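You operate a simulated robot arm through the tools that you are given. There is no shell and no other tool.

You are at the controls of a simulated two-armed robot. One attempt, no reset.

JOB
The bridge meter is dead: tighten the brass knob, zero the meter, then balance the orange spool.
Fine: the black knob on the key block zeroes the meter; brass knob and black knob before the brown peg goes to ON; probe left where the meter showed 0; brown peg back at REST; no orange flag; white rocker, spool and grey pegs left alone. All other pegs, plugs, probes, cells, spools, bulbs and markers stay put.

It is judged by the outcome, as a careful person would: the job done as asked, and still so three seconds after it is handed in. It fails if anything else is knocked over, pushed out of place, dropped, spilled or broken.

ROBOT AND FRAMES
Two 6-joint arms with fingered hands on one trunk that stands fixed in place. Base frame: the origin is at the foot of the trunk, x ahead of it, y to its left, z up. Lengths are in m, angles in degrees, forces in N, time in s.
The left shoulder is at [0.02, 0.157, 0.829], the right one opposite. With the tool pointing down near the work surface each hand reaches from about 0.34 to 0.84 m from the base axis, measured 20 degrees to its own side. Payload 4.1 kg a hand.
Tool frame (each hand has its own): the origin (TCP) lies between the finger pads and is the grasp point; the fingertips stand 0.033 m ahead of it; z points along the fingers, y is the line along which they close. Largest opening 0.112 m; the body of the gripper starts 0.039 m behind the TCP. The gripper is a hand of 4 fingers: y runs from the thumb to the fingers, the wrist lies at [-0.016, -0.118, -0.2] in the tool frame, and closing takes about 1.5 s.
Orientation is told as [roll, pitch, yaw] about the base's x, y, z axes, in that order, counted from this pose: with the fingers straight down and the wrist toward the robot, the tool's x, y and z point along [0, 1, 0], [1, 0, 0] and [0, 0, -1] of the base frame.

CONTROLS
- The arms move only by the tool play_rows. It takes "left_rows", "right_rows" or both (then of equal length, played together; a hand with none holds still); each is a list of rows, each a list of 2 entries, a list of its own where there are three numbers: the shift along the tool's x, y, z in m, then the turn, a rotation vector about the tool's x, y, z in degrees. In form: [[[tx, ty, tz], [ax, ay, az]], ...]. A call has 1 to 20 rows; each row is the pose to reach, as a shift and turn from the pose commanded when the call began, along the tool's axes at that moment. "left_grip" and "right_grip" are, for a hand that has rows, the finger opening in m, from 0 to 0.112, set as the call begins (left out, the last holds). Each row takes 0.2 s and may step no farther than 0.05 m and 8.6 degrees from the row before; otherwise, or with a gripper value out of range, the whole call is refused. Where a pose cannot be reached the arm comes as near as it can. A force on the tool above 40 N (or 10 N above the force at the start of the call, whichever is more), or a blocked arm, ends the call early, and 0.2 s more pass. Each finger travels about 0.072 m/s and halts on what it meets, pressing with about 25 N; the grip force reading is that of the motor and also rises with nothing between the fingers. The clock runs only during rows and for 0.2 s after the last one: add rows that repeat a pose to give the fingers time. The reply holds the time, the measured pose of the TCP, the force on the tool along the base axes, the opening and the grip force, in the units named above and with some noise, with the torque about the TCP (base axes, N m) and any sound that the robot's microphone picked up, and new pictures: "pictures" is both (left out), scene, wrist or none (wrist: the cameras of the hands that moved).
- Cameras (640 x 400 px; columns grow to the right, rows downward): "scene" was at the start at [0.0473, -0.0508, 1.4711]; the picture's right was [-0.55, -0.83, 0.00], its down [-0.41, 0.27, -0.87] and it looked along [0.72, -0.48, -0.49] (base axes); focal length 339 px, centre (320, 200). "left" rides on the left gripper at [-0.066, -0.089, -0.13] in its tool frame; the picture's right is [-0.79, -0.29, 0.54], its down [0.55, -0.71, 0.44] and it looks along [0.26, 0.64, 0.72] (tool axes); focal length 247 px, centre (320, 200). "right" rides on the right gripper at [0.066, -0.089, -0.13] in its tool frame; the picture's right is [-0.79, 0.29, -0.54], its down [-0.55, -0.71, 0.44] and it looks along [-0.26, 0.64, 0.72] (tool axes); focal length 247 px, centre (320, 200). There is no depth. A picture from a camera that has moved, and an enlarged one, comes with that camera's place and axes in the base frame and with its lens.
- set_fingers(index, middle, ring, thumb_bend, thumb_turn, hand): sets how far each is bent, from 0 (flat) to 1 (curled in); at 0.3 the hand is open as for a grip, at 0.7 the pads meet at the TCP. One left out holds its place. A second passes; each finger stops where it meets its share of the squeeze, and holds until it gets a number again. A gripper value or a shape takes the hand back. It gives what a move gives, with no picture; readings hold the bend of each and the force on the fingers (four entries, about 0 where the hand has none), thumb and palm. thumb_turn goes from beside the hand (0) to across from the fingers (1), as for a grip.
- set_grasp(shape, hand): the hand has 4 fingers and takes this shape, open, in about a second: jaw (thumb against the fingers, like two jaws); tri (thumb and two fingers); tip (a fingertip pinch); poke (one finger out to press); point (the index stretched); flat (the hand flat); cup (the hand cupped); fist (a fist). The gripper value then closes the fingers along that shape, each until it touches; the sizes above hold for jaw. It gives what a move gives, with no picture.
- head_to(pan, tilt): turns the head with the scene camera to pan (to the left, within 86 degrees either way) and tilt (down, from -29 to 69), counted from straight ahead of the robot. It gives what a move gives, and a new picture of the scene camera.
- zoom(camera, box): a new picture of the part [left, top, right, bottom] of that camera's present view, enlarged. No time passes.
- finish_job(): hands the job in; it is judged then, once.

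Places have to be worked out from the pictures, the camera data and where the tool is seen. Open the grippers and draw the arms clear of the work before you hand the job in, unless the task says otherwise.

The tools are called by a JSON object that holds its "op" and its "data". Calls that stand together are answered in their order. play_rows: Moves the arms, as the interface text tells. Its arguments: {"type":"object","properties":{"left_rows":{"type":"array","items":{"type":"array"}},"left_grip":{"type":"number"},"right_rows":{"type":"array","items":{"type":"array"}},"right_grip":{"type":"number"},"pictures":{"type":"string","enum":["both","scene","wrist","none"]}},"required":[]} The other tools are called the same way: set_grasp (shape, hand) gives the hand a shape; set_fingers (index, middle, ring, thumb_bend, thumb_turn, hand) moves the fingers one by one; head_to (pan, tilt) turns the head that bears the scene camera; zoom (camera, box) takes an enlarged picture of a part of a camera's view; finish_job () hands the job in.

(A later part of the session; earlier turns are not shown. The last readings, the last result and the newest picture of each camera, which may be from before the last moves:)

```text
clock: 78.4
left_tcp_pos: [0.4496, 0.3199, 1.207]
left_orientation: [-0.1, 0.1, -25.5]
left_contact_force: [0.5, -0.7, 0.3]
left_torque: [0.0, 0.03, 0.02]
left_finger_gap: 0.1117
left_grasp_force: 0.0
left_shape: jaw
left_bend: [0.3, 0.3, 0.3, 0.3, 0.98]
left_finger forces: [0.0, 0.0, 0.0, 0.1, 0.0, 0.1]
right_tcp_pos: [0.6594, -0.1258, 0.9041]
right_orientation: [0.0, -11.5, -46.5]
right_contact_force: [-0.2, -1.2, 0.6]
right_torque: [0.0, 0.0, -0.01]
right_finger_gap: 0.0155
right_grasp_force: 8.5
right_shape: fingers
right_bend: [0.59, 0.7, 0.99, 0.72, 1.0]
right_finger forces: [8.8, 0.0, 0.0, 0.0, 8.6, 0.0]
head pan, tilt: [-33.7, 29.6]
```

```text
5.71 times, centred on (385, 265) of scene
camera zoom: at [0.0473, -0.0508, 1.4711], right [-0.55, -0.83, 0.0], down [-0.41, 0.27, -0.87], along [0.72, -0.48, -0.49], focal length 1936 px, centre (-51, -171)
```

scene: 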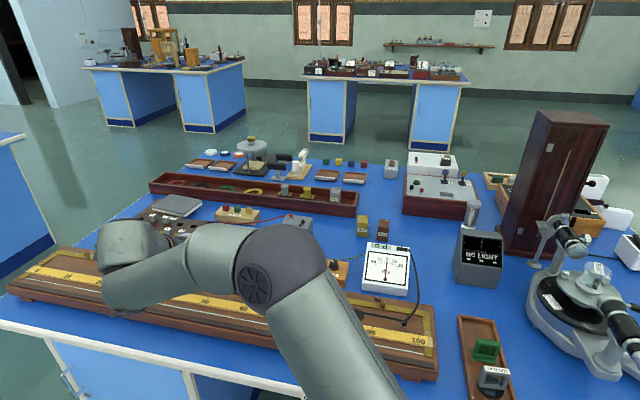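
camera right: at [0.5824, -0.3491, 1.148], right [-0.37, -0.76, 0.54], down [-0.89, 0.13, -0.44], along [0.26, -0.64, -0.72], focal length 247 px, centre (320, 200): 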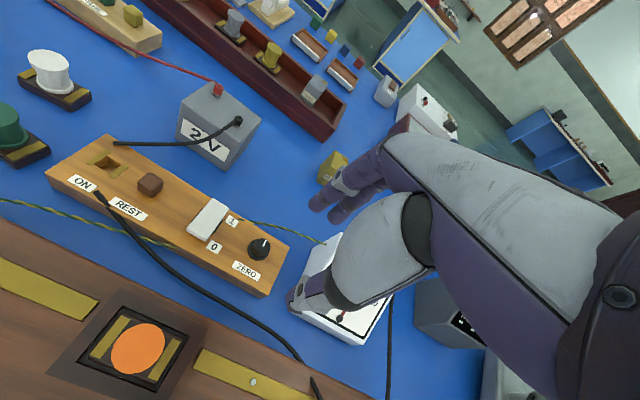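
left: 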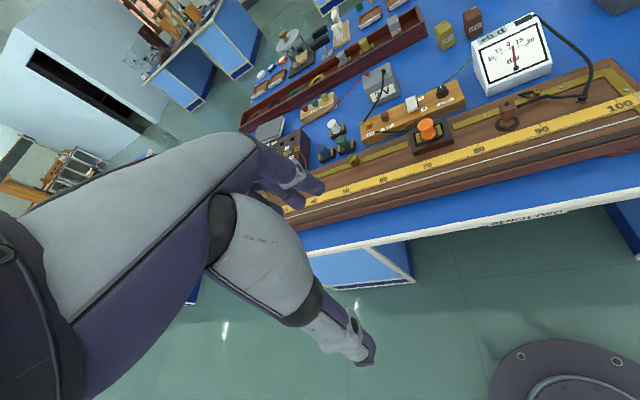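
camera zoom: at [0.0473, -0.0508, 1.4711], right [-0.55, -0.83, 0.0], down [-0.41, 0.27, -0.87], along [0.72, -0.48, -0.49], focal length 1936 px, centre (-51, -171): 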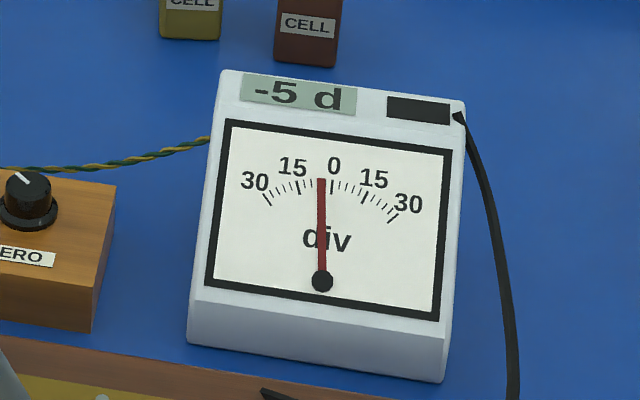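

Settled at -5 d at about 50, so balance is near. I lift 12 mm, shift 4 cm toward 54, lower again and let it settle.

{"op": "play_rows", "data": {"right_rows": [[[0, 0.0024, -0.0118], [0, 0, 0]], [[-0.02, 0.0024, -0.0118], [0, 0, 0]], [[-0.04, 0.0024, -0.0118], [0, 0, 0]], [[-0.04, 0.0012, -0.006], [0, 0, 0]], [[-0.04, 0, 0], [0, 0, 0]], [[-0.04, 0, 0], [0, 0, 0]], [[-0.04, 0, 0], [0, 0, 0]]], "pictures": "none"}}

{"op": "zoom", "data": {"camera": "scene", "box": [340, 230, 430, 300]}}

{"op": "zoom", "data": {"camera": "right", "box": [180, 180, 380, 330]}}

```text
clock: 80.0
left_tcp_pos: [0.4511, 0.3194, 1.2078]
left_orientation: [-0.1, 0.0, -25.5]
left_contact_force: [-0.7, -0.2, 0.4]
left_torque: [0.0, 0.03, -0.03]
left_finger_gap: 0.1116
left_grasp_force: 0.0
left_shape: jaw
left_bend: [0.3, 0.3, 0.3, 0.3, 0.98]
left_finger forces: [0.1, 0.1, 0.0, 0.1, 0.1, 0.1]
right_tcp_pos: [0.6287, -0.1515, 0.9044]
right_orientation: [0.0, -11.5, -46.3]
right_contact_force: [0.5, -0.9, -1.4]
right_torque: [0.02, -0.05, -0.02]
right_finger_gap: 0.0154
right_grasp_force: 8.4
right_shape: fingers
right_bend: [0.59, 0.7, 0.99, 0.72, 1.0]
right_finger forces: [8.7, 0.0, 0.0, 0.0, 8.6, 0.0]
head pan, tilt: [-33.7, 29.6]
```

```text
5.71 times, centred on (385, 265) of scene
camera zoom: at [0.0473, -0.0508, 1.4711], right [-0.55, -0.83, 0.0], down [-0.41, 0.27, -0.87], along [0.72, -0.48, -0.49], focal length 1936 px, centre (-51, -171)
```

zoom: 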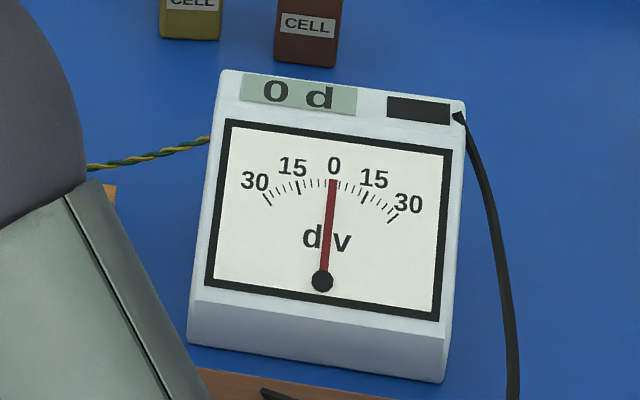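

```text
2.67 times, centred on (280, 255) of right
camera zoom: at [0.6002, -0.0252, 1.0131], right [-0.45, -0.67, 0.58], down [-0.82, 0.06, -0.57], along [0.35, -0.74, -0.58], focal length 659 px, centre (427, 53)
```

zoom: 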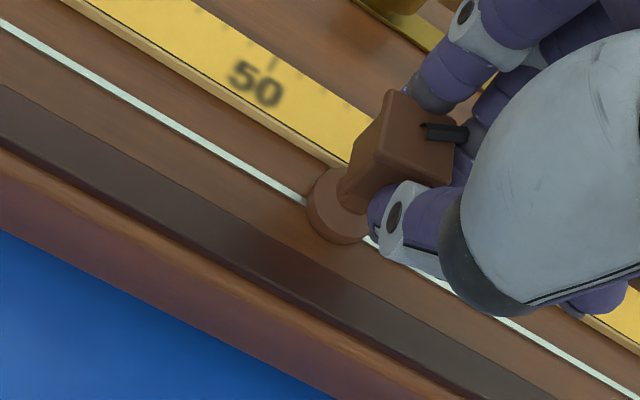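

0 d now — either balance or not touching. I lower 3 mm more to be sure of contact.

{"op": "play_rows", "data": {"right_rows": [[[0, -0.0004, 0.002], [0, 0, 0]], [[0, -0.0006, 0.003], [0, 0, 0]], [[0, -0.0006, 0.003], [0, 0, 0]]], "pictures": "none"}}

{"op": "zoom", "data": {"camera": "scene", "box": [340, 230, 430, 300]}}

{"op": "zoom", "data": {"camera": "right", "box": [250, 210, 350, 290]}}

```text
clock: 80.8
left_tcp_pos: [0.4503, 0.3192, 1.2071]
left_orientation: [-0.1, 0.1, -25.6]
left_contact_force: [-0.7, -0.9, -0.8]
left_torque: [-0.03, -0.06, 0.01]
left_finger_gap: 0.1117
left_grasp_force: 0.0
left_shape: jaw
left_bend: [0.3, 0.3, 0.3, 0.3, 0.98]
left_finger forces: [0.0, 0.1, 0.1, 0.0, 0.0, 0.0]
right_tcp_pos: [0.6296, -0.1518, 0.9026]
right_orientation: [0.2, -11.6, -46.5]
right_contact_force: [0.6, -1.3, 8.0]
right_torque: [-0.02, -0.07, -0.02]
right_finger_gap: 0.0158
right_grasp_force: 10.3
right_shape: fingers
right_bend: [0.59, 0.7, 0.99, 0.73, 1.0]
right_finger forces: [10.9, 0.0, 0.1, 0.0, 9.3, 0.1]
head pan, tilt: [-33.7, 29.6]
```

```text
5.71 times, centred on (385, 265) of scene
camera zoom: at [0.0471, -0.0508, 1.4711], right [-0.55, -0.83, 0.0], down [-0.41, 0.27, -0.87], along [0.72, -0.48, -0.49], focal length 1936 px, centre (-51, -171)
```

zoom: 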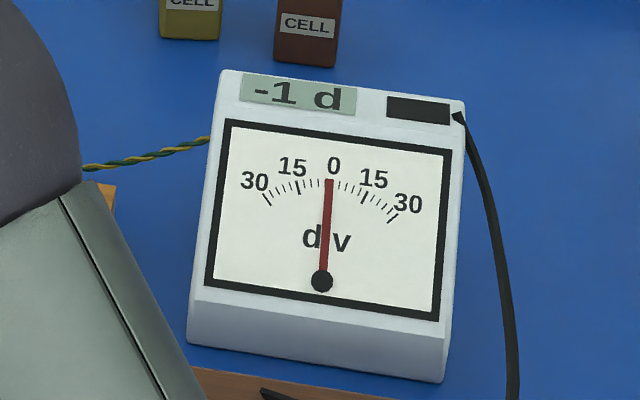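

```text
5.00 times, centred on (300, 250) of right
camera zoom: at [0.6003, -0.0252, 1.0107], right [-0.46, -0.67, 0.58], down [-0.82, 0.06, -0.57], along [0.35, -0.74, -0.58], focal length 1235 px, centre (420, -50)
```

zoom: 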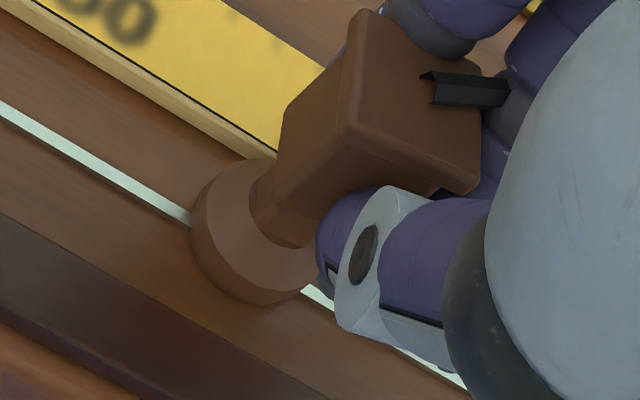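

Now touching (8 N) and reading -1 d, maybe still settling. I ease the pressure by 1.5 mm and hold a moment.

{"op": "play_rows", "data": {"right_rows": [[[0, 0.0003, -0.0012], [0, 0, 0]], [[0, 0.0003, -0.0012], [0, 0, 0]], [[0, 0.0003, -0.0012], [0, 0, 0]], [[0, 0.0003, -0.0012], [0, 0, 0]]], "pictures": "none"}}

{"op": "zoom", "data": {"camera": "scene", "box": [340, 230, 430, 300]}}

```text
clock: 81.8
left_tcp_pos: [0.4502, 0.3199, 1.2063]
left_orientation: [0.0, 0.1, -25.5]
left_contact_force: [0.6, -0.6, 0.2]
left_torque: [0.04, -0.02, 0.02]
left_finger_gap: 0.1119
left_grasp_force: 0.1
left_shape: jaw
left_bend: [0.3, 0.3, 0.3, 0.3, 0.98]
left_finger forces: [0.0, 0.1, 0.1, 0.0, 0.0, 0.0]
right_tcp_pos: [0.6295, -0.1529, 0.9025]
right_orientation: [0.0, -11.4, -46.4]
right_contact_force: [0.3, 0.7, 2.4]
right_torque: [0.01, -0.02, -0.03]
right_finger_gap: 0.0154
right_grasp_force: 9.6
right_shape: fingers
right_bend: [0.59, 0.7, 0.99, 0.73, 1.0]
right_finger forces: [9.8, 0.0, 0.0, 0.1, 8.9, 0.0]
head pan, tilt: [-33.7, 29.6]
```

```text
5.71 times, centred on (385, 265) of scene
camera zoom: at [0.0472, -0.0508, 1.4711], right [-0.55, -0.83, 0.0], down [-0.41, 0.27, -0.87], along [0.72, -0.48, -0.49], focal length 1936 px, centre (-51, -171)
```

zoom: 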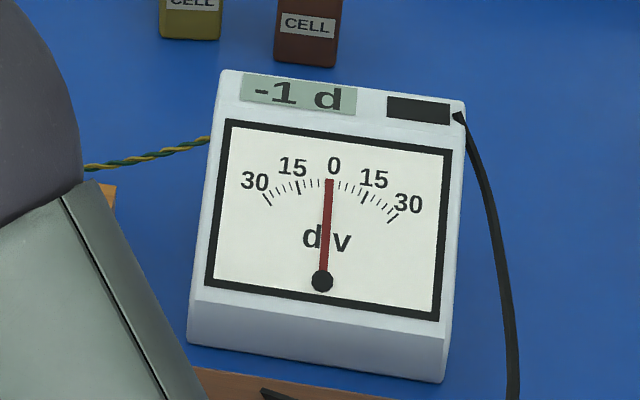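

-1 d settled at 54, versus -5 at 50: about 1 div per cm, so balance is near 55–56. I lift, move 1.6 cm on, and tap at about 55.6.

{"op": "play_rows", "data": {"right_rows": [[[0, 0.0024, -0.0118], [0, 0, 0]], [[-0.016, 0.0024, -0.0118], [0, 0, 0]], [[-0.016, 0.0012, -0.006], [0, 0, 0]], [[-0.016, 0, 0], [0, 0, 0]], [[-0.016, 0, 0], [0, 0, 0]], [[-0.016, 0, 0], [0, 0, 0]], [[-0.016, 0, 0], [0, 0, 0]], [[-0.016, 0, 0], [0, 0, 0]]], "pictures": "none"}}

{"op": "zoom", "data": {"camera": "scene", "box": [365, 240, 415, 280]}}

{"op": "zoom", "data": {"camera": "right", "box": [180, 180, 380, 330]}}

```text
clock: 83.6
left_tcp_pos: [0.4508, 0.3197, 1.2081]
left_orientation: [-0.1, 0.1, -25.5]
left_contact_force: [0.4, -0.4, 0.5]
left_torque: [0.01, -0.02, -0.03]
left_finger_gap: 0.1116
left_grasp_force: 0.1
left_shape: jaw
left_bend: [0.3, 0.3, 0.3, 0.3, 0.98]
left_finger forces: [0.0, 0.1, 0.1, 0.1, 0.0, 0.0]
right_tcp_pos: [0.6192, -0.1643, 0.9019]
right_orientation: [0.0, -11.5, -46.5]
right_contact_force: [-0.7, -1.8, 5.0]
right_torque: [-0.04, -0.05, -0.05]
right_finger_gap: 0.0155
right_grasp_force: 9.2
right_shape: fingers
right_bend: [0.59, 0.7, 0.99, 0.73, 1.0]
right_finger forces: [9.9, 0.0, 0.1, 0.1, 8.7, 0.0]
head pan, tilt: [-33.7, 29.6]
```

```text
10.00 times, centred on (390, 260) of scene
camera zoom: at [0.0472, -0.0508, 1.4711], right [-0.55, -0.83, 0.0], down [-0.41, 0.27, -0.87], along [0.72, -0.48, -0.49], focal length 3387 px, centre (-380, -400)
```

zoom: 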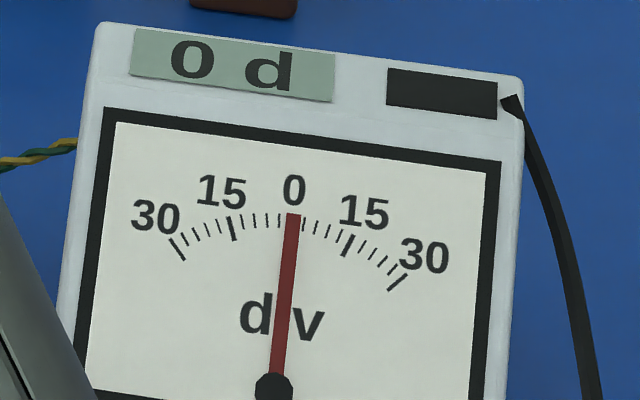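

```text
2.67 times, centred on (280, 255) of right
camera zoom: at [0.5889, -0.0362, 1.0114], right [-0.46, -0.67, 0.58], down [-0.82, 0.06, -0.57], along [0.35, -0.74, -0.58], focal length 659 px, centre (427, 53)
```

zoom: 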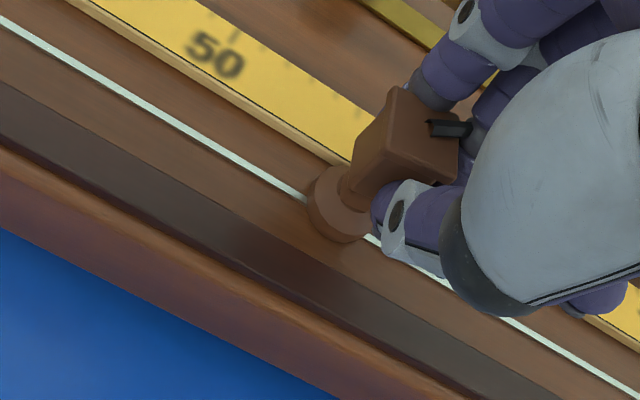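

0 d with firm contact (5 N) at about 55.6. To centre within the zero band I also tap at about 56.8.

{"op": "play_rows", "data": {"right_rows": [[[0, 0.0024, -0.0118], [0, 0, 0]], [[-0.012, 0.0024, -0.0118], [0, 0, 0]], [[-0.012, 0.0012, -0.006], [0, 0, 0]], [[-0.012, 0, 0], [0, 0, 0]], [[-0.012, 0, 0], [0, 0, 0]], [[-0.012, 0, 0], [0, 0, 0]], [[-0.012, 0, 0], [0, 0, 0]], [[-0.012, 0, 0], [0, 0, 0]]], "pictures": "none"}}

{"op": "zoom", "data": {"camera": "scene", "box": [365, 240, 415, 280]}}

```text
clock: 85.4
left_tcp_pos: [0.4512, 0.3192, 1.2078]
left_orientation: [-0.1, 0.1, -25.5]
left_contact_force: [0.1, 0.3, 0.9]
left_torque: [0.01, 0.02, -0.01]
left_finger_gap: 0.1116
left_grasp_force: 0.0
left_shape: jaw
left_bend: [0.3, 0.3, 0.3, 0.3, 0.98]
left_finger forces: [0.0, 0.1, 0.1, 0.1, 0.0, 0.0]
right_tcp_pos: [0.6099, -0.1731, 0.9025]
right_orientation: [-0.1, -11.5, -46.5]
right_contact_force: [-1.4, -1.5, 4.5]
right_torque: [-0.04, -0.05, -0.01]
right_finger_gap: 0.0156
right_grasp_force: 8.7
right_shape: fingers
right_bend: [0.59, 0.7, 0.99, 0.73, 1.0]
right_finger forces: [9.6, 0.0, 0.1, 0.0, 8.8, 0.0]
head pan, tilt: [-33.7, 29.6]
```

```text
10.00 times, centred on (390, 260) of scene
camera zoom: at [0.0472, -0.0508, 1.4711], right [-0.55, -0.83, 0.0], down [-0.41, 0.27, -0.87], along [0.72, -0.48, -0.49], focal length 3387 px, centre (-380, -400)
```

zoom: 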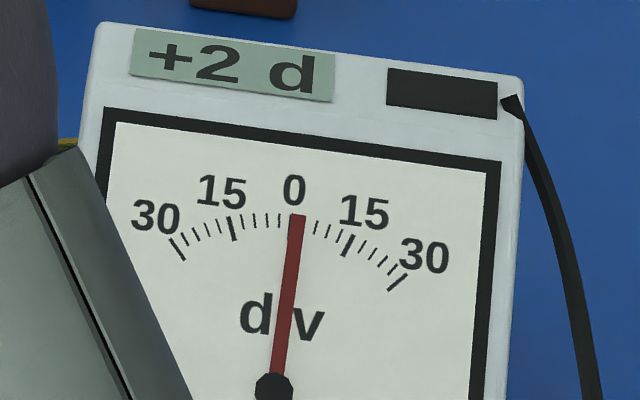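

+2 d at 56.8, 0 at 55.6, -1 at 54: zero centres at about 55.2. I lift and set the probe down at about 55.25.

{"op": "play_rows", "data": {"right_rows": [[[0, 0.0024, -0.0118], [0, 0, 0]], [[0.0155, 0.0024, -0.0118], [0, 0, 0]], [[0.0155, 0.0012, -0.006], [0, 0, 0]], [[0.0155, 0, 0], [0, 0, 0]], [[0.0155, 0, 0], [0, 0, 0]], [[0.0155, 0, 0], [0, 0, 0]], [[0.0155, 0, 0], [0, 0, 0]], [[0.0155, 0, 0], [0, 0, 0]]], "pictures": "none"}}

{"op": "zoom", "data": {"camera": "scene", "box": [365, 240, 415, 280]}}

{"op": "zoom", "data": {"camera": "right", "box": [220, 190, 360, 300]}}

```text
clock: 87.2
left_tcp_pos: [0.4507, 0.319, 1.2065]
left_orientation: [-0.1, 0.1, -25.6]
left_contact_force: [0.1, 0.8, 0.6]
left_torque: [-0.01, 0.01, 0.0]
left_finger_gap: 0.1119
left_grasp_force: 0.0
left_shape: jaw
left_bend: [0.3, 0.3, 0.3, 0.3, 0.98]
left_finger forces: [0.1, 0.0, 0.0, 0.1, 0.0, 0.1]
right_tcp_pos: [0.6205, -0.1624, 0.9029]
right_orientation: [0.0, -11.5, -46.5]
right_contact_force: [-0.8, -0.4, 3.9]
right_torque: [-0.03, -0.07, -0.04]
right_finger_gap: 0.0155
right_grasp_force: 9.3
right_shape: fingers
right_bend: [0.59, 0.7, 0.99, 0.73, 1.0]
right_finger forces: [9.6, 0.0, 0.0, 0.1, 8.7, 0.1]
head pan, tilt: [-33.7, 29.6]
```

```text
10.00 times, centred on (390, 260) of scene
camera zoom: at [0.0472, -0.0508, 1.4711], right [-0.55, -0.83, 0.0], down [-0.41, 0.27, -0.87], along [0.72, -0.48, -0.49], focal length 3387 px, centre (-380, -400)
```

zoom: 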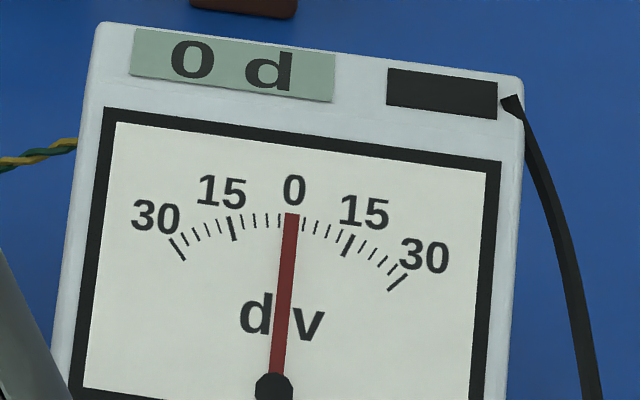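

```text
3.64 times, centred on (290, 245) of right
camera zoom: at [0.5914, -0.034, 1.0117], right [-0.46, -0.67, 0.58], down [-0.82, 0.06, -0.57], along [0.35, -0.74, -0.58], focal length 898 px, centre (429, 36)
```

zoom: 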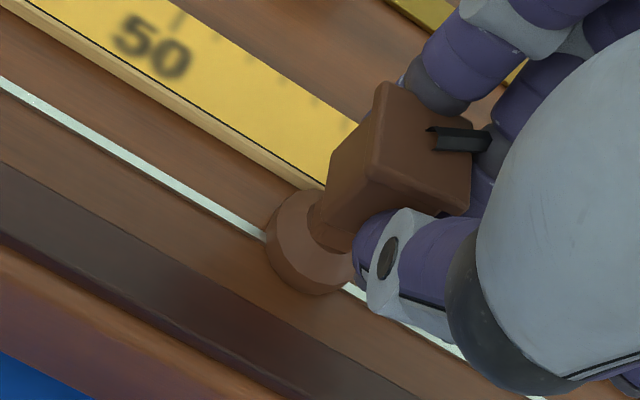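

Balanced: 0 d with the foot squarely on the wire. I open the fingers evenly to leave the probe standing.

{"op": "set_fingers", "data": {"hand": "right", "index": 0.45, "middle": 0.42, "thumb_bend": 0.54}}

{"op": "zoom", "data": {"camera": "right", "box": [220, 190, 360, 300]}}

{"op": "zoom", "data": {"camera": "scene", "box": [365, 240, 415, 280]}}

```text
clock: 88.2
left_tcp_pos: [0.4494, 0.3188, 1.2071]
left_orientation: [-0.1, 0.1, -25.6]
left_contact_force: [0.2, 0.3, 0.1]
left_torque: [-0.02, -0.04, 0.01]
left_finger_gap: 0.1116
left_grasp_force: 0.1
left_shape: jaw
left_bend: [0.3, 0.3, 0.3, 0.3, 0.98]
left_finger forces: [0.0, 0.0, 0.0, 0.1, 0.0, 0.0]
right_tcp_pos: [0.6212, -0.1616, 0.9033]
right_orientation: [0.0, -11.6, -46.4]
right_contact_force: [-0.6, 0.0, 0.2]
right_torque: [0.0, 0.02, -0.02]
right_finger_gap: 0.0583
right_grasp_force: 0.1
right_shape: fingers
right_bend: [0.45, 0.42, 0.99, 0.54, 1.0]
right_finger forces: [0.0, 0.0, 0.0, 0.0, 0.1, 0.0]
head pan, tilt: [-33.7, 29.6]
```

```text
3.64 times, centred on (290, 245) of right
camera zoom: at [0.5914, -0.0339, 1.0115], right [-0.45, -0.67, 0.58], down [-0.82, 0.06, -0.57], along [0.35, -0.74, -0.58], focal length 898 px, centre (429, 36)
```

zoom: 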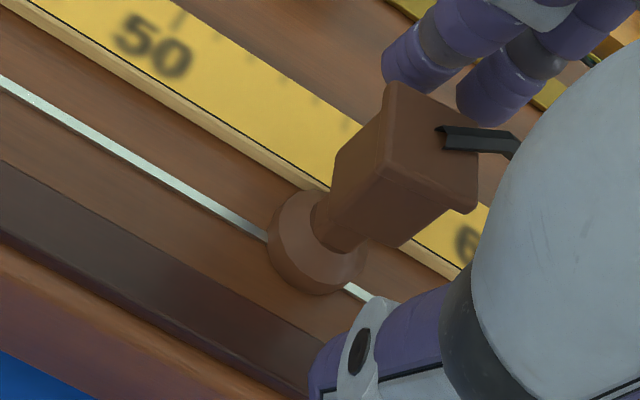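

```text
10.00 times, centred on (390, 260) of scene
camera zoom: at [0.0473, -0.0508, 1.4711], right [-0.55, -0.83, 0.0], down [-0.41, 0.27, -0.87], along [0.72, -0.48, -0.49], focal length 3387 px, centre (-380, -400)
```

zoom: 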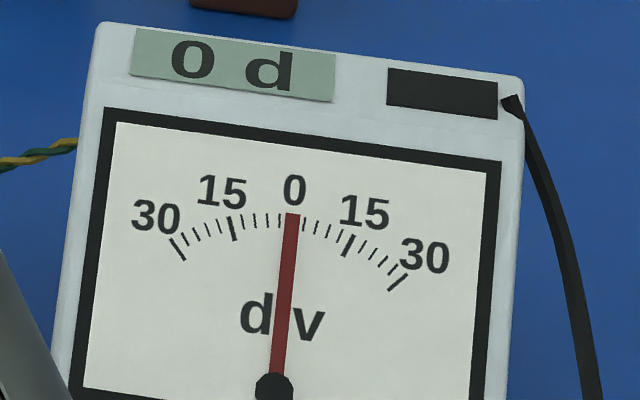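

The probe stands on the wire by itself and the meter stays 0 d, no flag. I rise straight up clear of it.

{"op": "play_rows", "data": {"right_rows": [[[0, 0.004, -0.0196], [0, 0, 0]], [[0, 0.0088, -0.043], [0, 0, 0]], [[0, 0.0144, -0.0706], [0, 0, 0]], [[0, 0.0199, -0.098], [0, 0, 0]]], "pictures": "scene"}}

{"op": "zoom", "data": {"camera": "right", "box": [130, 150, 390, 330]}}

{"op": "zoom", "data": {"camera": "scene", "box": [365, 240, 415, 280]}}

```text
clock: 89.2
left_tcp_pos: [0.4508, 0.3192, 1.2081]
left_orientation: [-0.1, 0.1, -25.4]
left_contact_force: [0.7, 0.6, -0.7]
left_torque: [0.02, 0.0, -0.02]
left_finger_gap: 0.1116
left_grasp_force: 0.0
left_shape: jaw
left_bend: [0.3, 0.3, 0.3, 0.3, 0.98]
left_finger forces: [0.0, 0.1, 0.0, 0.0, 0.1, 0.0]
right_tcp_pos: [0.6219, -0.1631, 1.0027]
right_orientation: [-0.1, -11.5, -46.5]
right_contact_force: [-0.2, 0.4, -1.1]
right_torque: [0.01, 0.01, -0.01]
right_finger_gap: 0.0583
right_grasp_force: 0.1
right_shape: fingers
right_bend: [0.45, 0.42, 0.99, 0.54, 1.0]
right_finger forces: [0.0, 0.0, 0.1, 0.1, 0.0, 0.0]
head pan, tilt: [-33.7, 29.6]
```

scene: 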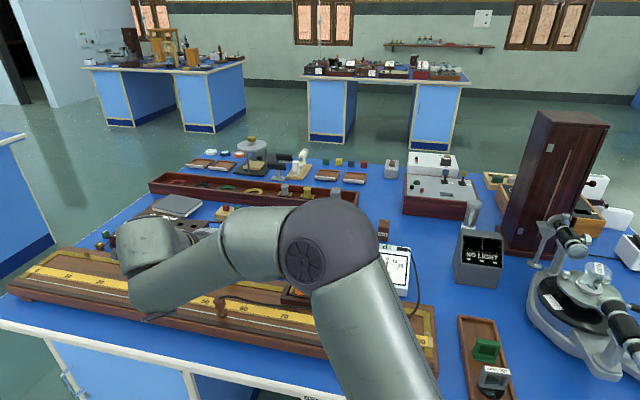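

```text
2.22 times, centred on (260, 240) of right
camera zoom: at [0.5923, -0.0343, 1.1113], right [-0.45, -0.67, 0.58], down [-0.82, 0.06, -0.57], along [0.35, -0.74, -0.58], focal length 549 px, centre (453, 111)
```

zoom: 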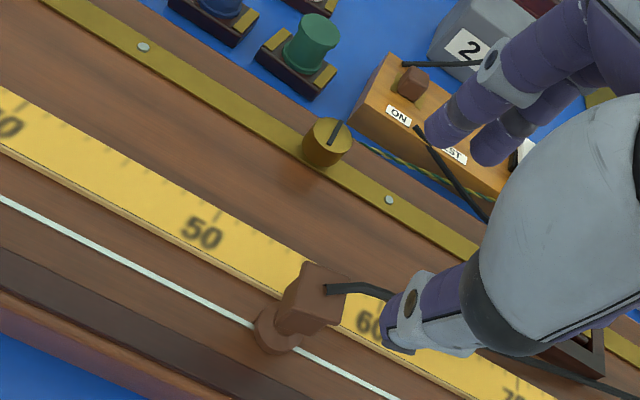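

```text
10.00 times, centred on (390, 260) of scene
camera zoom: at [0.0475, -0.0508, 1.4711], right [-0.55, -0.83, 0.0], down [-0.41, 0.27, -0.87], along [0.72, -0.48, -0.49], focal length 3387 px, centre (-380, -400)
```

zoom: 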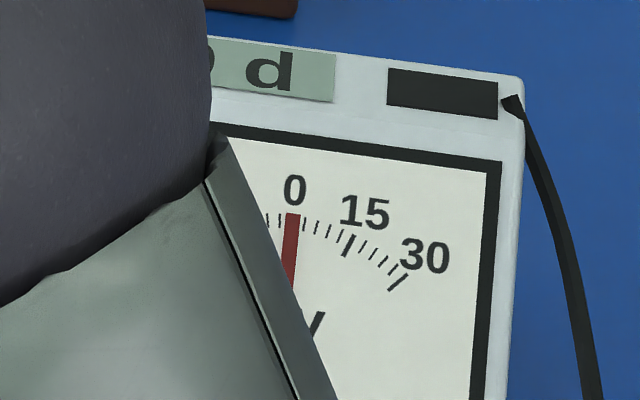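

Probe left at about 55 on the wire; meter 0. I go back over the brown peg at ON, with the same tilt as at release.

{"op": "play_rows", "data": {"right_rows": [[[-0.003, 0.037, 0.009], [0.5, 0, 0]], [[-0.0065, 0.074, 0.022], [1, 0, 0]], [[-0.01, 0.111, 0.038], [1.5, 0, 0]], [[-0.013, 0.149, 0.056], [2, 0, 0]], [[-0.016, 0.186, 0.075], [2.8, 0, 0]], [[-0.0193, 0.223, 0.094], [3.5, 0, 0]], [[-0.0193, 0.223, 0.094], [3.5, 0, 0]]], "pictures": "none"}}

{"op": "zoom", "data": {"camera": "right", "box": [150, 160, 390, 330]}}

{"op": "zoom", "data": {"camera": "scene", "box": [150, 220, 420, 350]}}

```text
clock: 90.8
left_tcp_pos: [0.4503, 0.3185, 1.2071]
left_orientation: [-0.2, 0.1, -25.4]
left_contact_force: [0.0, -0.6, -0.1]
left_torque: [0.03, 0.02, -0.02]
left_finger_gap: 0.1118
left_grasp_force: 0.0
left_shape: jaw
left_bend: [0.3, 0.3, 0.3, 0.3, 0.98]
left_finger forces: [0.1, 0.0, 0.1, 0.0, 0.1, 0.0]
right_tcp_pos: [0.7707, -0.346, 0.9532]
right_orientation: [0.0, -8.0, -46.4]
right_contact_force: [-0.6, 1.0, 1.1]
right_torque: [-0.03, 0.03, 0.02]
right_finger_gap: 0.0586
right_grasp_force: 0.0
right_shape: fingers
right_bend: [0.45, 0.42, 0.99, 0.54, 1.0]
right_finger forces: [0.0, 0.0, 0.0, 0.0, 0.1, 0.1]
head pan, tilt: [-33.7, 29.6]
```

```text
2.35 times, centred on (270, 245) of right
camera zoom: at [0.7462, -0.2238, 1.0696], right [-0.43, -0.7, 0.57], down [-0.84, 0.08, -0.53], along [0.32, -0.71, -0.63], focal length 581 px, centre (438, 94)
```

zoom: 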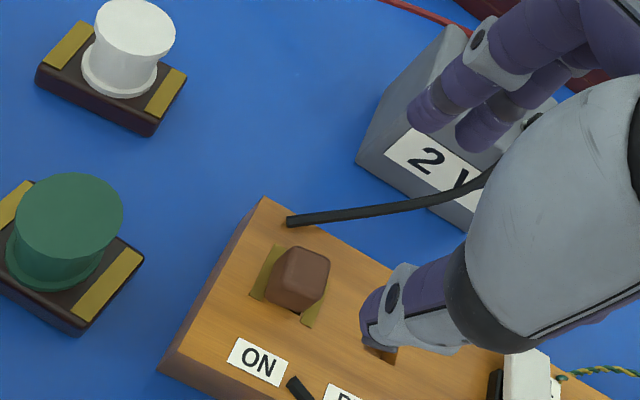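

```text
2.37 times, centred on (285, 285) of scene
camera zoom: at [0.0472, -0.0508, 1.4711], right [-0.55, -0.83, 0.0], down [-0.41, 0.27, -0.87], along [0.72, -0.48, -0.49], focal length 803 px, centre (403, -2)
```

zoom: 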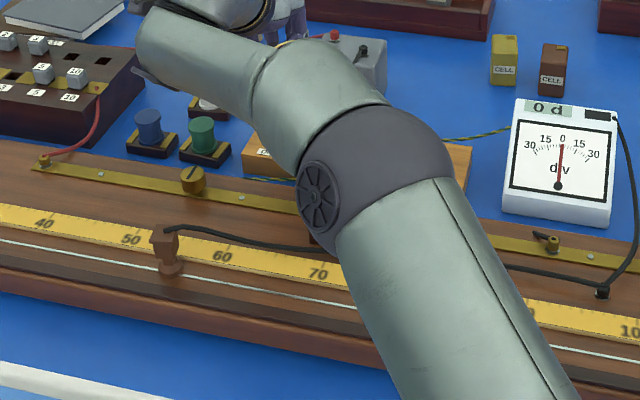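

The peg is under the fingers as wanted; meter still 0 d, no flag, and the probe stands at 55. I descend to TCP z≈0.876.

{"op": "play_rows", "data": {"right_rows": [[[0.002, -0.0039, 0.025], [0, 0, 0]], [[0.002, -0.0075, 0.05], [0, 0, 0]], [[0.002, -0.0098, 0.066], [0, 0, 0]], [[0.002, -0.0115, 0.076], [0, 0, 0]]], "pictures": "none"}}

{"op": "set_fingers", "data": {"hand": "right", "index": 0.58, "middle": 0.56, "thumb_bend": 0.66}}

{"op": "zoom", "data": {"camera": "right", "box": [220, 195, 380, 305]}}

```text
clock: 91.8
left_tcp_pos: [0.451, 0.3186, 1.2064]
left_orientation: [-0.1, 0.1, -25.6]
left_contact_force: [-0.8, -0.3, 0.7]
left_torque: [-0.02, 0.01, -0.02]
left_finger_gap: 0.1118
left_grasp_force: 0.0
left_shape: jaw
left_bend: [0.3, 0.3, 0.3, 0.3, 0.98]
left_finger forces: [0.1, 0.0, 0.1, 0.0, 0.0, 0.1]
right_tcp_pos: [0.7713, -0.3448, 0.8777]
right_orientation: [0.0, -7.9, -46.4]
right_contact_force: [-0.3, 0.1, 0.2]
right_torque: [-0.02, -0.03, -0.01]
right_finger_gap: 0.0586
right_grasp_force: 0.0
right_shape: fingers
right_bend: [0.45, 0.42, 0.99, 0.54, 1.0]
right_finger forces: [0.0, 0.1, 0.0, 0.0, 0.0, 0.1]
head pan, tilt: [-33.7, 29.6]
```

```text
clock: 92.8
left_tcp_pos: [0.45, 0.3196, 1.207]
left_orientation: [-0.1, 0.1, -25.5]
left_contact_force: [-0.4, -0.1, -0.1]
left_torque: [-0.02, -0.01, -0.01]
left_finger_gap: 0.1114
left_grasp_force: 0.1
left_shape: jaw
left_bend: [0.3, 0.3, 0.3, 0.3, 0.98]
left_finger forces: [0.0, 0.0, 0.1, 0.0, 0.1, 0.0]
right_tcp_pos: [0.7718, -0.3444, 0.8779]
right_orientation: [-0.1, -8.0, -46.5]
right_contact_force: [-0.5, 0.1, -0.7]
right_torque: [0.0, -0.03, 0.01]
right_finger_gap: 0.0263
right_grasp_force: 0.0
right_shape: fingers
right_bend: [0.57, 0.56, 0.99, 0.66, 1.0]
right_finger forces: [0.0, 0.1, 0.1, 0.0, 0.0, 0.0]
head pan, tilt: [-33.7, 29.6]
```

```text
3.64 times, centred on (300, 250) of right
camera zoom: at [0.7468, -0.2218, 0.9932], right [-0.43, -0.7, 0.57], down [-0.84, 0.09, -0.53], along [0.32, -0.71, -0.62], focal length 898 px, centre (393, 18)
```

zoom: 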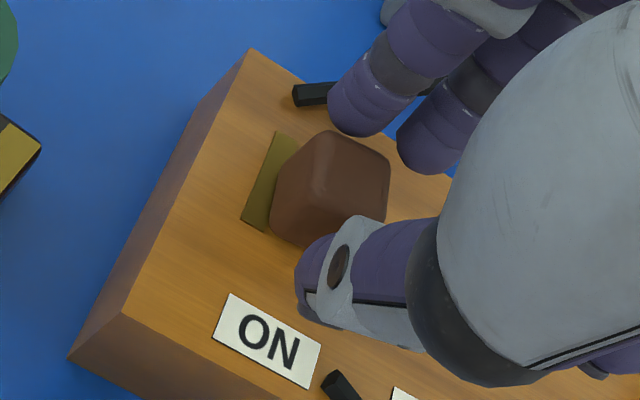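

Fingers flank the peg without touching. I shift 3 mm and lower 5 mm, then grip.

{"op": "play_rows", "data": {"right_rows": [[[0, 0.0023, 0.003], [0, 0, 0]], [[0, 0.0023, 0.0054], [0, 0, 0]]], "pictures": "none"}}

{"op": "set_fingers", "data": {"hand": "right", "index": 0.63, "middle": 0.66, "thumb_bend": 0.73}}

{"op": "zoom", "data": {"camera": "right", "box": [220, 195, 380, 305]}}

```text
clock: 93.4
left_tcp_pos: [0.4505, 0.3188, 1.2073]
left_orientation: [-0.1, 0.1, -25.5]
left_contact_force: [0.0, -0.2, 0.6]
left_torque: [-0.02, -0.01, -0.01]
left_finger_gap: 0.1118
left_grasp_force: 0.1
left_shape: jaw
left_bend: [0.3, 0.3, 0.3, 0.3, 0.98]
left_finger forces: [0.0, 0.0, 0.0, 0.0, 0.0, 0.0]
right_tcp_pos: [0.7731, -0.3467, 0.8726]
right_orientation: [-0.1, -8.0, -46.3]
right_contact_force: [0.4, -0.3, -0.6]
right_torque: [0.01, 0.01, -0.04]
right_finger_gap: 0.0263
right_grasp_force: 0.1
right_shape: fingers
right_bend: [0.57, 0.56, 0.99, 0.66, 1.0]
right_finger forces: [0.1, 0.0, 0.0, 0.0, 0.0, 0.0]
head pan, tilt: [-33.7, 29.6]
```

```text
clock: 94.4
left_tcp_pos: [0.4501, 0.3194, 1.208]
left_orientation: [-0.1, 0.1, -25.6]
left_contact_force: [-0.1, -0.1, -0.4]
left_torque: [0.02, 0.0, 0.03]
left_finger_gap: 0.1115
left_grasp_force: 0.0
left_shape: jaw
left_bend: [0.3, 0.3, 0.3, 0.3, 0.98]
left_finger forces: [0.0, 0.1, 0.0, 0.0, 0.1, 0.0]
right_tcp_pos: [0.7725, -0.3463, 0.8719]
right_orientation: [-0.1, -8.0, -46.3]
right_contact_force: [-0.3, -0.7, -0.2]
right_torque: [0.03, -0.03, 0.03]
right_finger_gap: 0.0175
right_grasp_force: 4.9
right_shape: fingers
right_bend: [0.59, 0.65, 0.99, 0.7, 1.0]
right_finger forces: [3.6, 1.2, 0.1, 0.1, 4.6, 0.0]
head pan, tilt: [-33.7, 29.6]
```

```text
3.64 times, centred on (300, 250) of right
camera zoom: at [0.7486, -0.2241, 0.988], right [-0.43, -0.7, 0.57], down [-0.84, 0.09, -0.53], along [0.32, -0.71, -0.62], focal length 898 px, centre (393, 18)
```

zoom: 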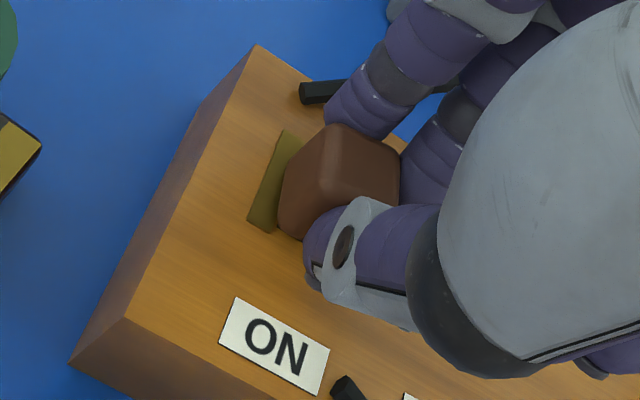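

Good three-finger contact. I tighten a bit and lift the peg 5 cm vertically.

{"op": "set_fingers", "data": {"hand": "right", "index": 0.68, "middle": 0.7, "thumb_bend": 0.78}}

{"op": "play_rows", "data": {"right_rows": [[[0, 0.0011, -0.008], [0, 0, 0]], [[0, 0.0025, -0.018], [0, 0, 0]], [[0, 0.0042, -0.03], [0, 0, 0]], [[0, 0.0058, -0.042], [0, 0, 0]], [[0, 0.007, -0.05], [0, 0, 0]]], "pictures": "none"}}

{"op": "zoom", "data": {"camera": "right", "box": [210, 195, 370, 315]}}

{"op": "zoom", "data": {"camera": "scene", "box": [365, 240, 415, 280]}}

```text
clock: 95.4
left_tcp_pos: [0.4507, 0.3196, 1.2075]
left_orientation: [-0.1, 0.0, -25.5]
left_contact_force: [-0.7, 0.4, 0.1]
left_torque: [0.01, -0.03, 0.0]
left_finger_gap: 0.1117
left_grasp_force: 0.1
left_shape: jaw
left_bend: [0.3, 0.3, 0.3, 0.3, 0.98]
left_finger forces: [0.0, 0.1, 0.0, 0.0, 0.0, 0.1]
right_tcp_pos: [0.7733, -0.346, 0.8728]
right_orientation: [0.0, -7.9, -46.3]
right_contact_force: [-0.5, -0.9, 0.6]
right_torque: [0.01, 0.0, 0.04]
right_finger_gap: 0.0161
right_grasp_force: 11.1
right_shape: fingers
right_bend: [0.59, 0.68, 0.99, 0.72, 1.0]
right_finger forces: [9.1, 1.9, 0.1, 0.1, 10.6, 0.1]
head pan, tilt: [-33.7, 29.6]
```

```text
clock: 96.6
left_tcp_pos: [0.4508, 0.3191, 1.2074]
left_orientation: [-0.1, 0.2, -25.5]
left_contact_force: [0.8, -0.2, 0.0]
left_torque: [0.01, -0.02, -0.01]
left_finger_gap: 0.1117
left_grasp_force: 0.1
left_shape: jaw
left_bend: [0.3, 0.3, 0.3, 0.3, 0.98]
left_finger forces: [0.0, 0.0, 0.0, 0.1, 0.0, 0.0]
right_tcp_pos: [0.7728, -0.3463, 0.9232]
right_orientation: [0.1, -8.0, -46.4]
right_contact_force: [0.8, -0.7, -0.4]
right_torque: [-0.01, -0.01, 0.01]
right_finger_gap: 0.0164
right_grasp_force: 10.7
right_shape: fingers
right_bend: [0.59, 0.68, 0.99, 0.72, 1.0]
right_finger forces: [9.0, 1.8, 0.1, 0.0, 10.5, 0.1]
head pan, tilt: [-33.7, 29.6]
```

```text
3.33 times, centred on (290, 255) of right
camera zoom: at [0.7484, -0.2238, 1.0387], right [-0.43, -0.7, 0.57], down [-0.84, 0.08, -0.53], along [0.32, -0.71, -0.62], focal length 823 px, centre (420, 17)
```

zoom: 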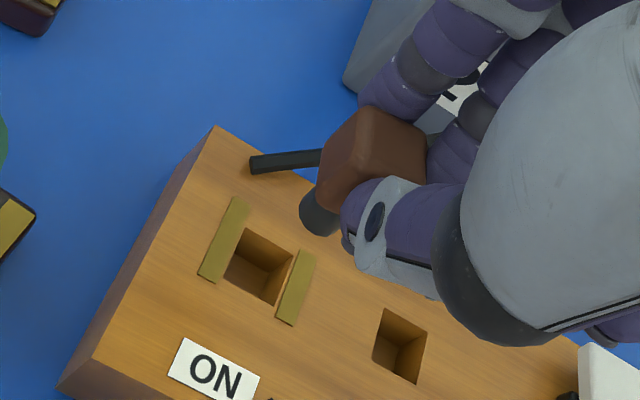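

```text
10.00 times, centred on (390, 260) of scene
camera zoom: at [0.0474, -0.0508, 1.4711], right [-0.55, -0.83, 0.0], down [-0.41, 0.27, -0.87], along [0.72, -0.48, -0.49], focal length 3387 px, centre (-380, -400)
```

zoom: 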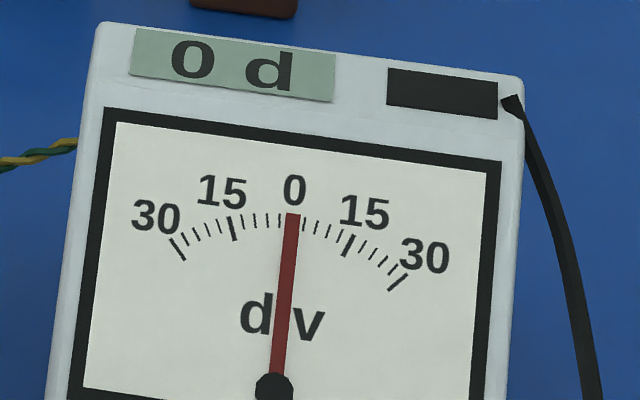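

The peg is out, meter exactly 0, no flag. The pin is aligned with the ON hole, so I shift 4.95 cm along the block to the REST hole.

{"op": "play_rows", "data": {"right_rows": [[[-0.0165, 0, 0], [0, 0, 0]], [[-0.033, 0, 0], [0, 0, 0]], [[-0.0495, 0, 0], [0, 0, 0]], [[-0.0495, 0, 0], [0, 0, 0]]], "pictures": "none"}}

{"op": "zoom", "data": {"camera": "right", "box": [210, 195, 370, 315]}}

```text
clock: 97.6
left_tcp_pos: [0.4504, 0.3182, 1.207]
left_orientation: [0.1, 0.1, -25.5]
left_contact_force: [-0.7, -0.3, 1.1]
left_torque: [-0.01, -0.02, 0.0]
left_finger_gap: 0.112
left_grasp_force: 0.0
left_shape: jaw
left_bend: [0.3, 0.3, 0.3, 0.3, 0.98]
left_finger forces: [0.0, 0.0, 0.1, 0.0, 0.0, 0.1]
right_tcp_pos: [0.7366, -0.3811, 0.9222]
right_orientation: [0.0, -8.0, -46.4]
right_contact_force: [-0.9, -0.1, -0.4]
right_torque: [0.0, 0.01, 0.0]
right_finger_gap: 0.0163
right_grasp_force: 10.4
right_shape: fingers
right_bend: [0.59, 0.68, 0.99, 0.72, 1.0]
right_finger forces: [9.0, 1.9, 0.0, 0.1, 10.5, 0.0]
head pan, tilt: [-33.7, 29.6]
```

```text
3.33 times, centred on (290, 255) of right
camera zoom: at [0.7125, -0.2581, 1.0388], right [-0.43, -0.7, 0.57], down [-0.84, 0.09, -0.53], along [0.32, -0.71, -0.62], focal length 823 px, centre (420, 17)
```

zoom: 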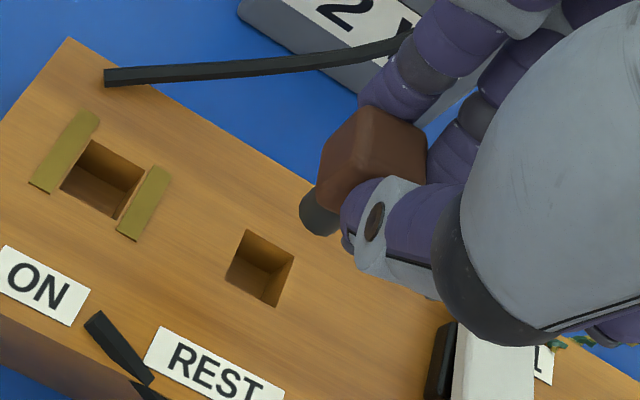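

The REST hole sits in the same image spot as ON did, so it is aligned. I lower 3.5 cm.

{"op": "play_rows", "data": {"right_rows": [[[0, -0.0014, 0.0099], [0, 0, 0]], [[0, -0.0028, 0.0198], [0, 0, 0]], [[0, -0.0042, 0.0297], [0, 0, 0]], [[0, -0.0048, 0.0345], [0, 0, 0]]], "pictures": "none"}}

{"op": "zoom", "data": {"camera": "right", "box": [210, 195, 370, 315]}}

```text
clock: 98.6
left_tcp_pos: [0.45, 0.3191, 1.2074]
left_orientation: [-0.1, 0.1, -25.5]
left_contact_force: [-0.2, -0.3, 0.0]
left_torque: [0.03, 0.03, 0.0]
left_finger_gap: 0.1117
left_grasp_force: 0.0
left_shape: jaw
left_bend: [0.3, 0.3, 0.3, 0.3, 0.98]
left_finger forces: [0.0, 0.0, 0.1, 0.1, 0.0, 0.0]
right_tcp_pos: [0.7378, -0.382, 0.8878]
right_orientation: [0.0, -7.9, -46.4]
right_contact_force: [-0.3, 0.4, 0.1]
right_torque: [0.02, 0.0, -0.04]
right_finger_gap: 0.0161
right_grasp_force: 10.8
right_shape: fingers
right_bend: [0.59, 0.68, 0.99, 0.72, 1.0]
right_finger forces: [9.1, 2.0, 0.1, 0.1, 10.5, 0.0]
head pan, tilt: [-33.7, 29.6]
```

```text
3.33 times, centred on (290, 255) of right
camera zoom: at [0.7128, -0.2581, 1.0037], right [-0.43, -0.7, 0.57], down [-0.84, 0.08, -0.53], along [0.32, -0.71, -0.62], focal length 823 px, centre (420, 17)
```

zoom: 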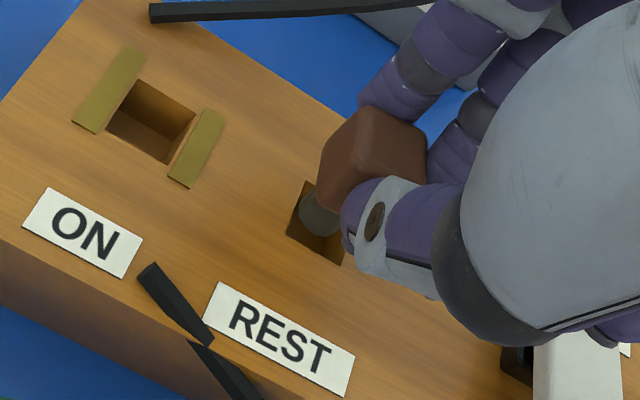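

The pin is entering the REST hole. I lower the remaining ~15 mm, feeling for contact.

{"op": "play_rows", "data": {"right_rows": [[[0, -0.0008, 0.006], [0, 0, 0]], [[0, -0.0015, 0.011], [0, 0, 0]], [[0, -0.002, 0.0145], [0, 0, 0]], [[0, -0.0022, 0.016], [0, 0, 0]]], "pictures": "none"}}

{"op": "zoom", "data": {"camera": "right", "box": [210, 195, 370, 315]}}

```text
clock: 99.6
left_tcp_pos: [0.4501, 0.3202, 1.207]
left_orientation: [-0.1, 0.1, -25.5]
left_contact_force: [-0.5, 0.4, -0.1]
left_torque: [0.01, -0.01, -0.02]
left_finger_gap: 0.1117
left_grasp_force: 0.0
left_shape: jaw
left_bend: [0.3, 0.3, 0.3, 0.3, 0.98]
left_finger forces: [0.0, 0.0, 0.1, 0.1, 0.1, 0.1]
right_tcp_pos: [0.7367, -0.3815, 0.8728]
right_orientation: [0.0, -8.0, -46.6]
right_contact_force: [-0.8, -0.4, 0.1]
right_torque: [-0.01, 0.0, -0.02]
right_finger_gap: 0.0162
right_grasp_force: 11.0
right_shape: fingers
right_bend: [0.59, 0.69, 0.99, 0.72, 1.0]
right_finger forces: [9.6, 2.0, 0.0, 0.0, 10.9, 0.1]
head pan, tilt: [-33.7, 29.6]
```

```text
3.33 times, centred on (290, 255) of right
camera zoom: at [0.7127, -0.2585, 0.9876], right [-0.43, -0.7, 0.57], down [-0.84, 0.09, -0.53], along [0.32, -0.71, -0.62], focal length 823 px, centre (420, 17)
```

zoom: 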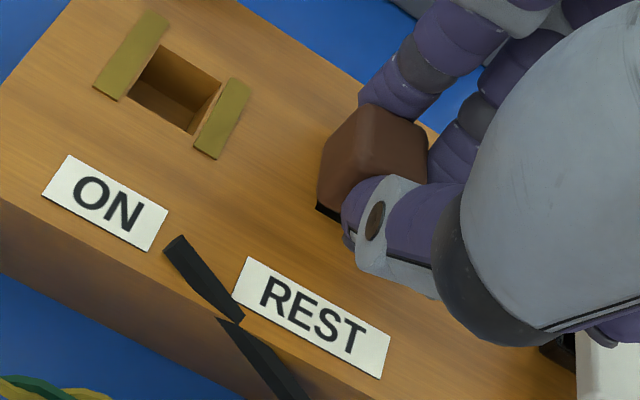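

I ease down 2 mm more to seat it, then will release.

{"op": "play_rows", "data": {"right_rows": [[[0, -0.0002, 0.0012], [0, 0, 0]], [[0, -0.0003, 0.002], [0, 0, 0]]], "pictures": "none"}}

{"op": "zoom", "data": {"camera": "right", "box": [210, 195, 370, 315]}}

```text
clock: 100.2
left_tcp_pos: [0.4499, 0.3195, 1.2071]
left_orientation: [-0.2, 0.0, -25.5]
left_contact_force: [0.3, -0.3, -0.4]
left_torque: [-0.03, 0.0, 0.03]
left_finger_gap: 0.1118
left_grasp_force: 0.0
left_shape: jaw
left_bend: [0.3, 0.3, 0.3, 0.3, 0.98]
left_finger forces: [0.0, 0.1, 0.1, 0.0, 0.0, 0.0]
right_tcp_pos: [0.7366, -0.3802, 0.8713]
right_orientation: [0.0, -8.1, -46.5]
right_contact_force: [-2.2, -0.9, 3.7]
right_torque: [-0.05, -0.03, -0.02]
right_finger_gap: 0.0163
right_grasp_force: 11.9
right_shape: fingers
right_bend: [0.59, 0.69, 0.99, 0.72, 1.0]
right_finger forces: [9.3, 2.6, 0.0, 0.0, 11.6, 0.0]
head pan, tilt: [-33.7, 29.6]
```

```text
3.33 times, centred on (290, 255) of right
camera zoom: at [0.7126, -0.2586, 0.9865], right [-0.43, -0.7, 0.57], down [-0.84, 0.09, -0.53], along [0.32, -0.71, -0.62], focal length 823 px, centre (420, 17)
```

zoom: 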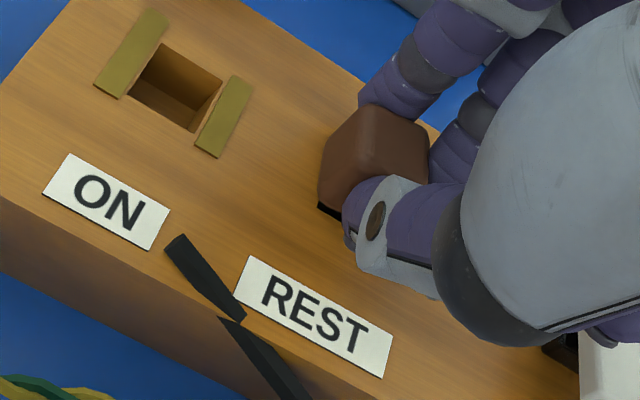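

Seated (about 4 N contact). I open partially so the thumb doesn't press the block, and rise.

{"op": "set_fingers", "data": {"hand": "right", "index": 0.5, "middle": 0.45, "thumb_bend": 0.63}}

{"op": "play_rows", "data": {"right_rows": [[[0, 0.0011, -0.008], [0, 0, 0]], [[0, 0.0028, -0.02], [0, 0, 0]], [[0, 0.0064, -0.045], [0, 0, 0]], [[0, 0.0112, -0.08], [0, 0, 0]]], "pictures": "none"}}

{"op": "zoom", "data": {"camera": "right", "box": [170, 160, 410, 340]}}

```text
clock: 101.2
left_tcp_pos: [0.4507, 0.3192, 1.2063]
left_orientation: [-0.1, 0.1, -25.5]
left_contact_force: [-0.4, 0.3, -0.7]
left_torque: [0.04, -0.03, -0.05]
left_finger_gap: 0.1119
left_grasp_force: 0.1
left_shape: jaw
left_bend: [0.3, 0.3, 0.3, 0.3, 0.98]
left_finger forces: [0.0, 0.1, 0.0, 0.0, 0.0, 0.0]
right_tcp_pos: [0.7374, -0.3801, 0.87]
right_orientation: [0.0, -7.9, -46.5]
right_contact_force: [-0.1, 0.8, 0.1]
right_torque: [0.01, 0.01, 0.01]
right_finger_gap: 0.039
right_grasp_force: 0.2
right_shape: fingers
right_bend: [0.5, 0.45, 0.99, 0.63, 1.0]
right_finger forces: [0.0, 0.1, 0.0, 0.0, 0.1, 0.0]
head pan, tilt: [-33.7, 29.6]
```

```text
clock: 102.2
left_tcp_pos: [0.4503, 0.3188, 1.2073]
left_orientation: [-0.2, 0.1, -25.4]
left_contact_force: [0.5, 0.5, 0.6]
left_torque: [0.02, -0.02, 0.03]
left_finger_gap: 0.1114
left_grasp_force: 0.1
left_shape: jaw
left_bend: [0.3, 0.3, 0.3, 0.3, 0.98]
left_finger forces: [0.0, 0.0, 0.1, 0.0, 0.0, 0.1]
right_tcp_pos: [0.7366, -0.3824, 0.9511]
right_orientation: [0.0, -8.0, -46.5]
right_contact_force: [0.2, 0.1, 0.5]
right_torque: [-0.01, 0.0, -0.01]
right_finger_gap: 0.0391
right_grasp_force: 0.1
right_shape: fingers
right_bend: [0.5, 0.45, 0.99, 0.63, 1.0]
right_finger forces: [0.0, 0.1, 0.0, 0.0, 0.1, 0.0]
head pan, tilt: [-33.7, 29.6]
```

```text
2.22 times, centred on (290, 250) of right
camera zoom: at [0.7122, -0.2588, 1.0667], right [-0.43, -0.7, 0.57], down [-0.84, 0.09, -0.53], along [0.32, -0.71, -0.63], focal length 549 px, centre (387, 89)
```

zoom: 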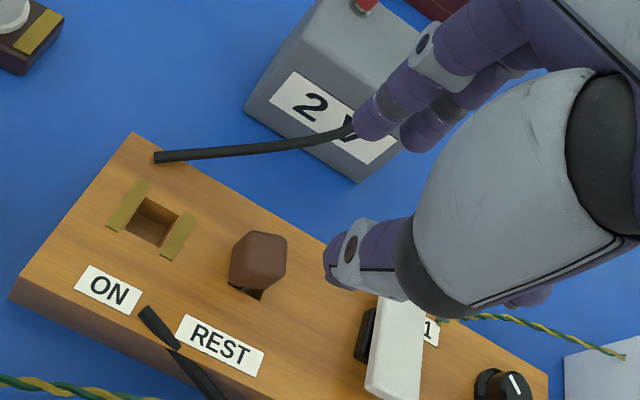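

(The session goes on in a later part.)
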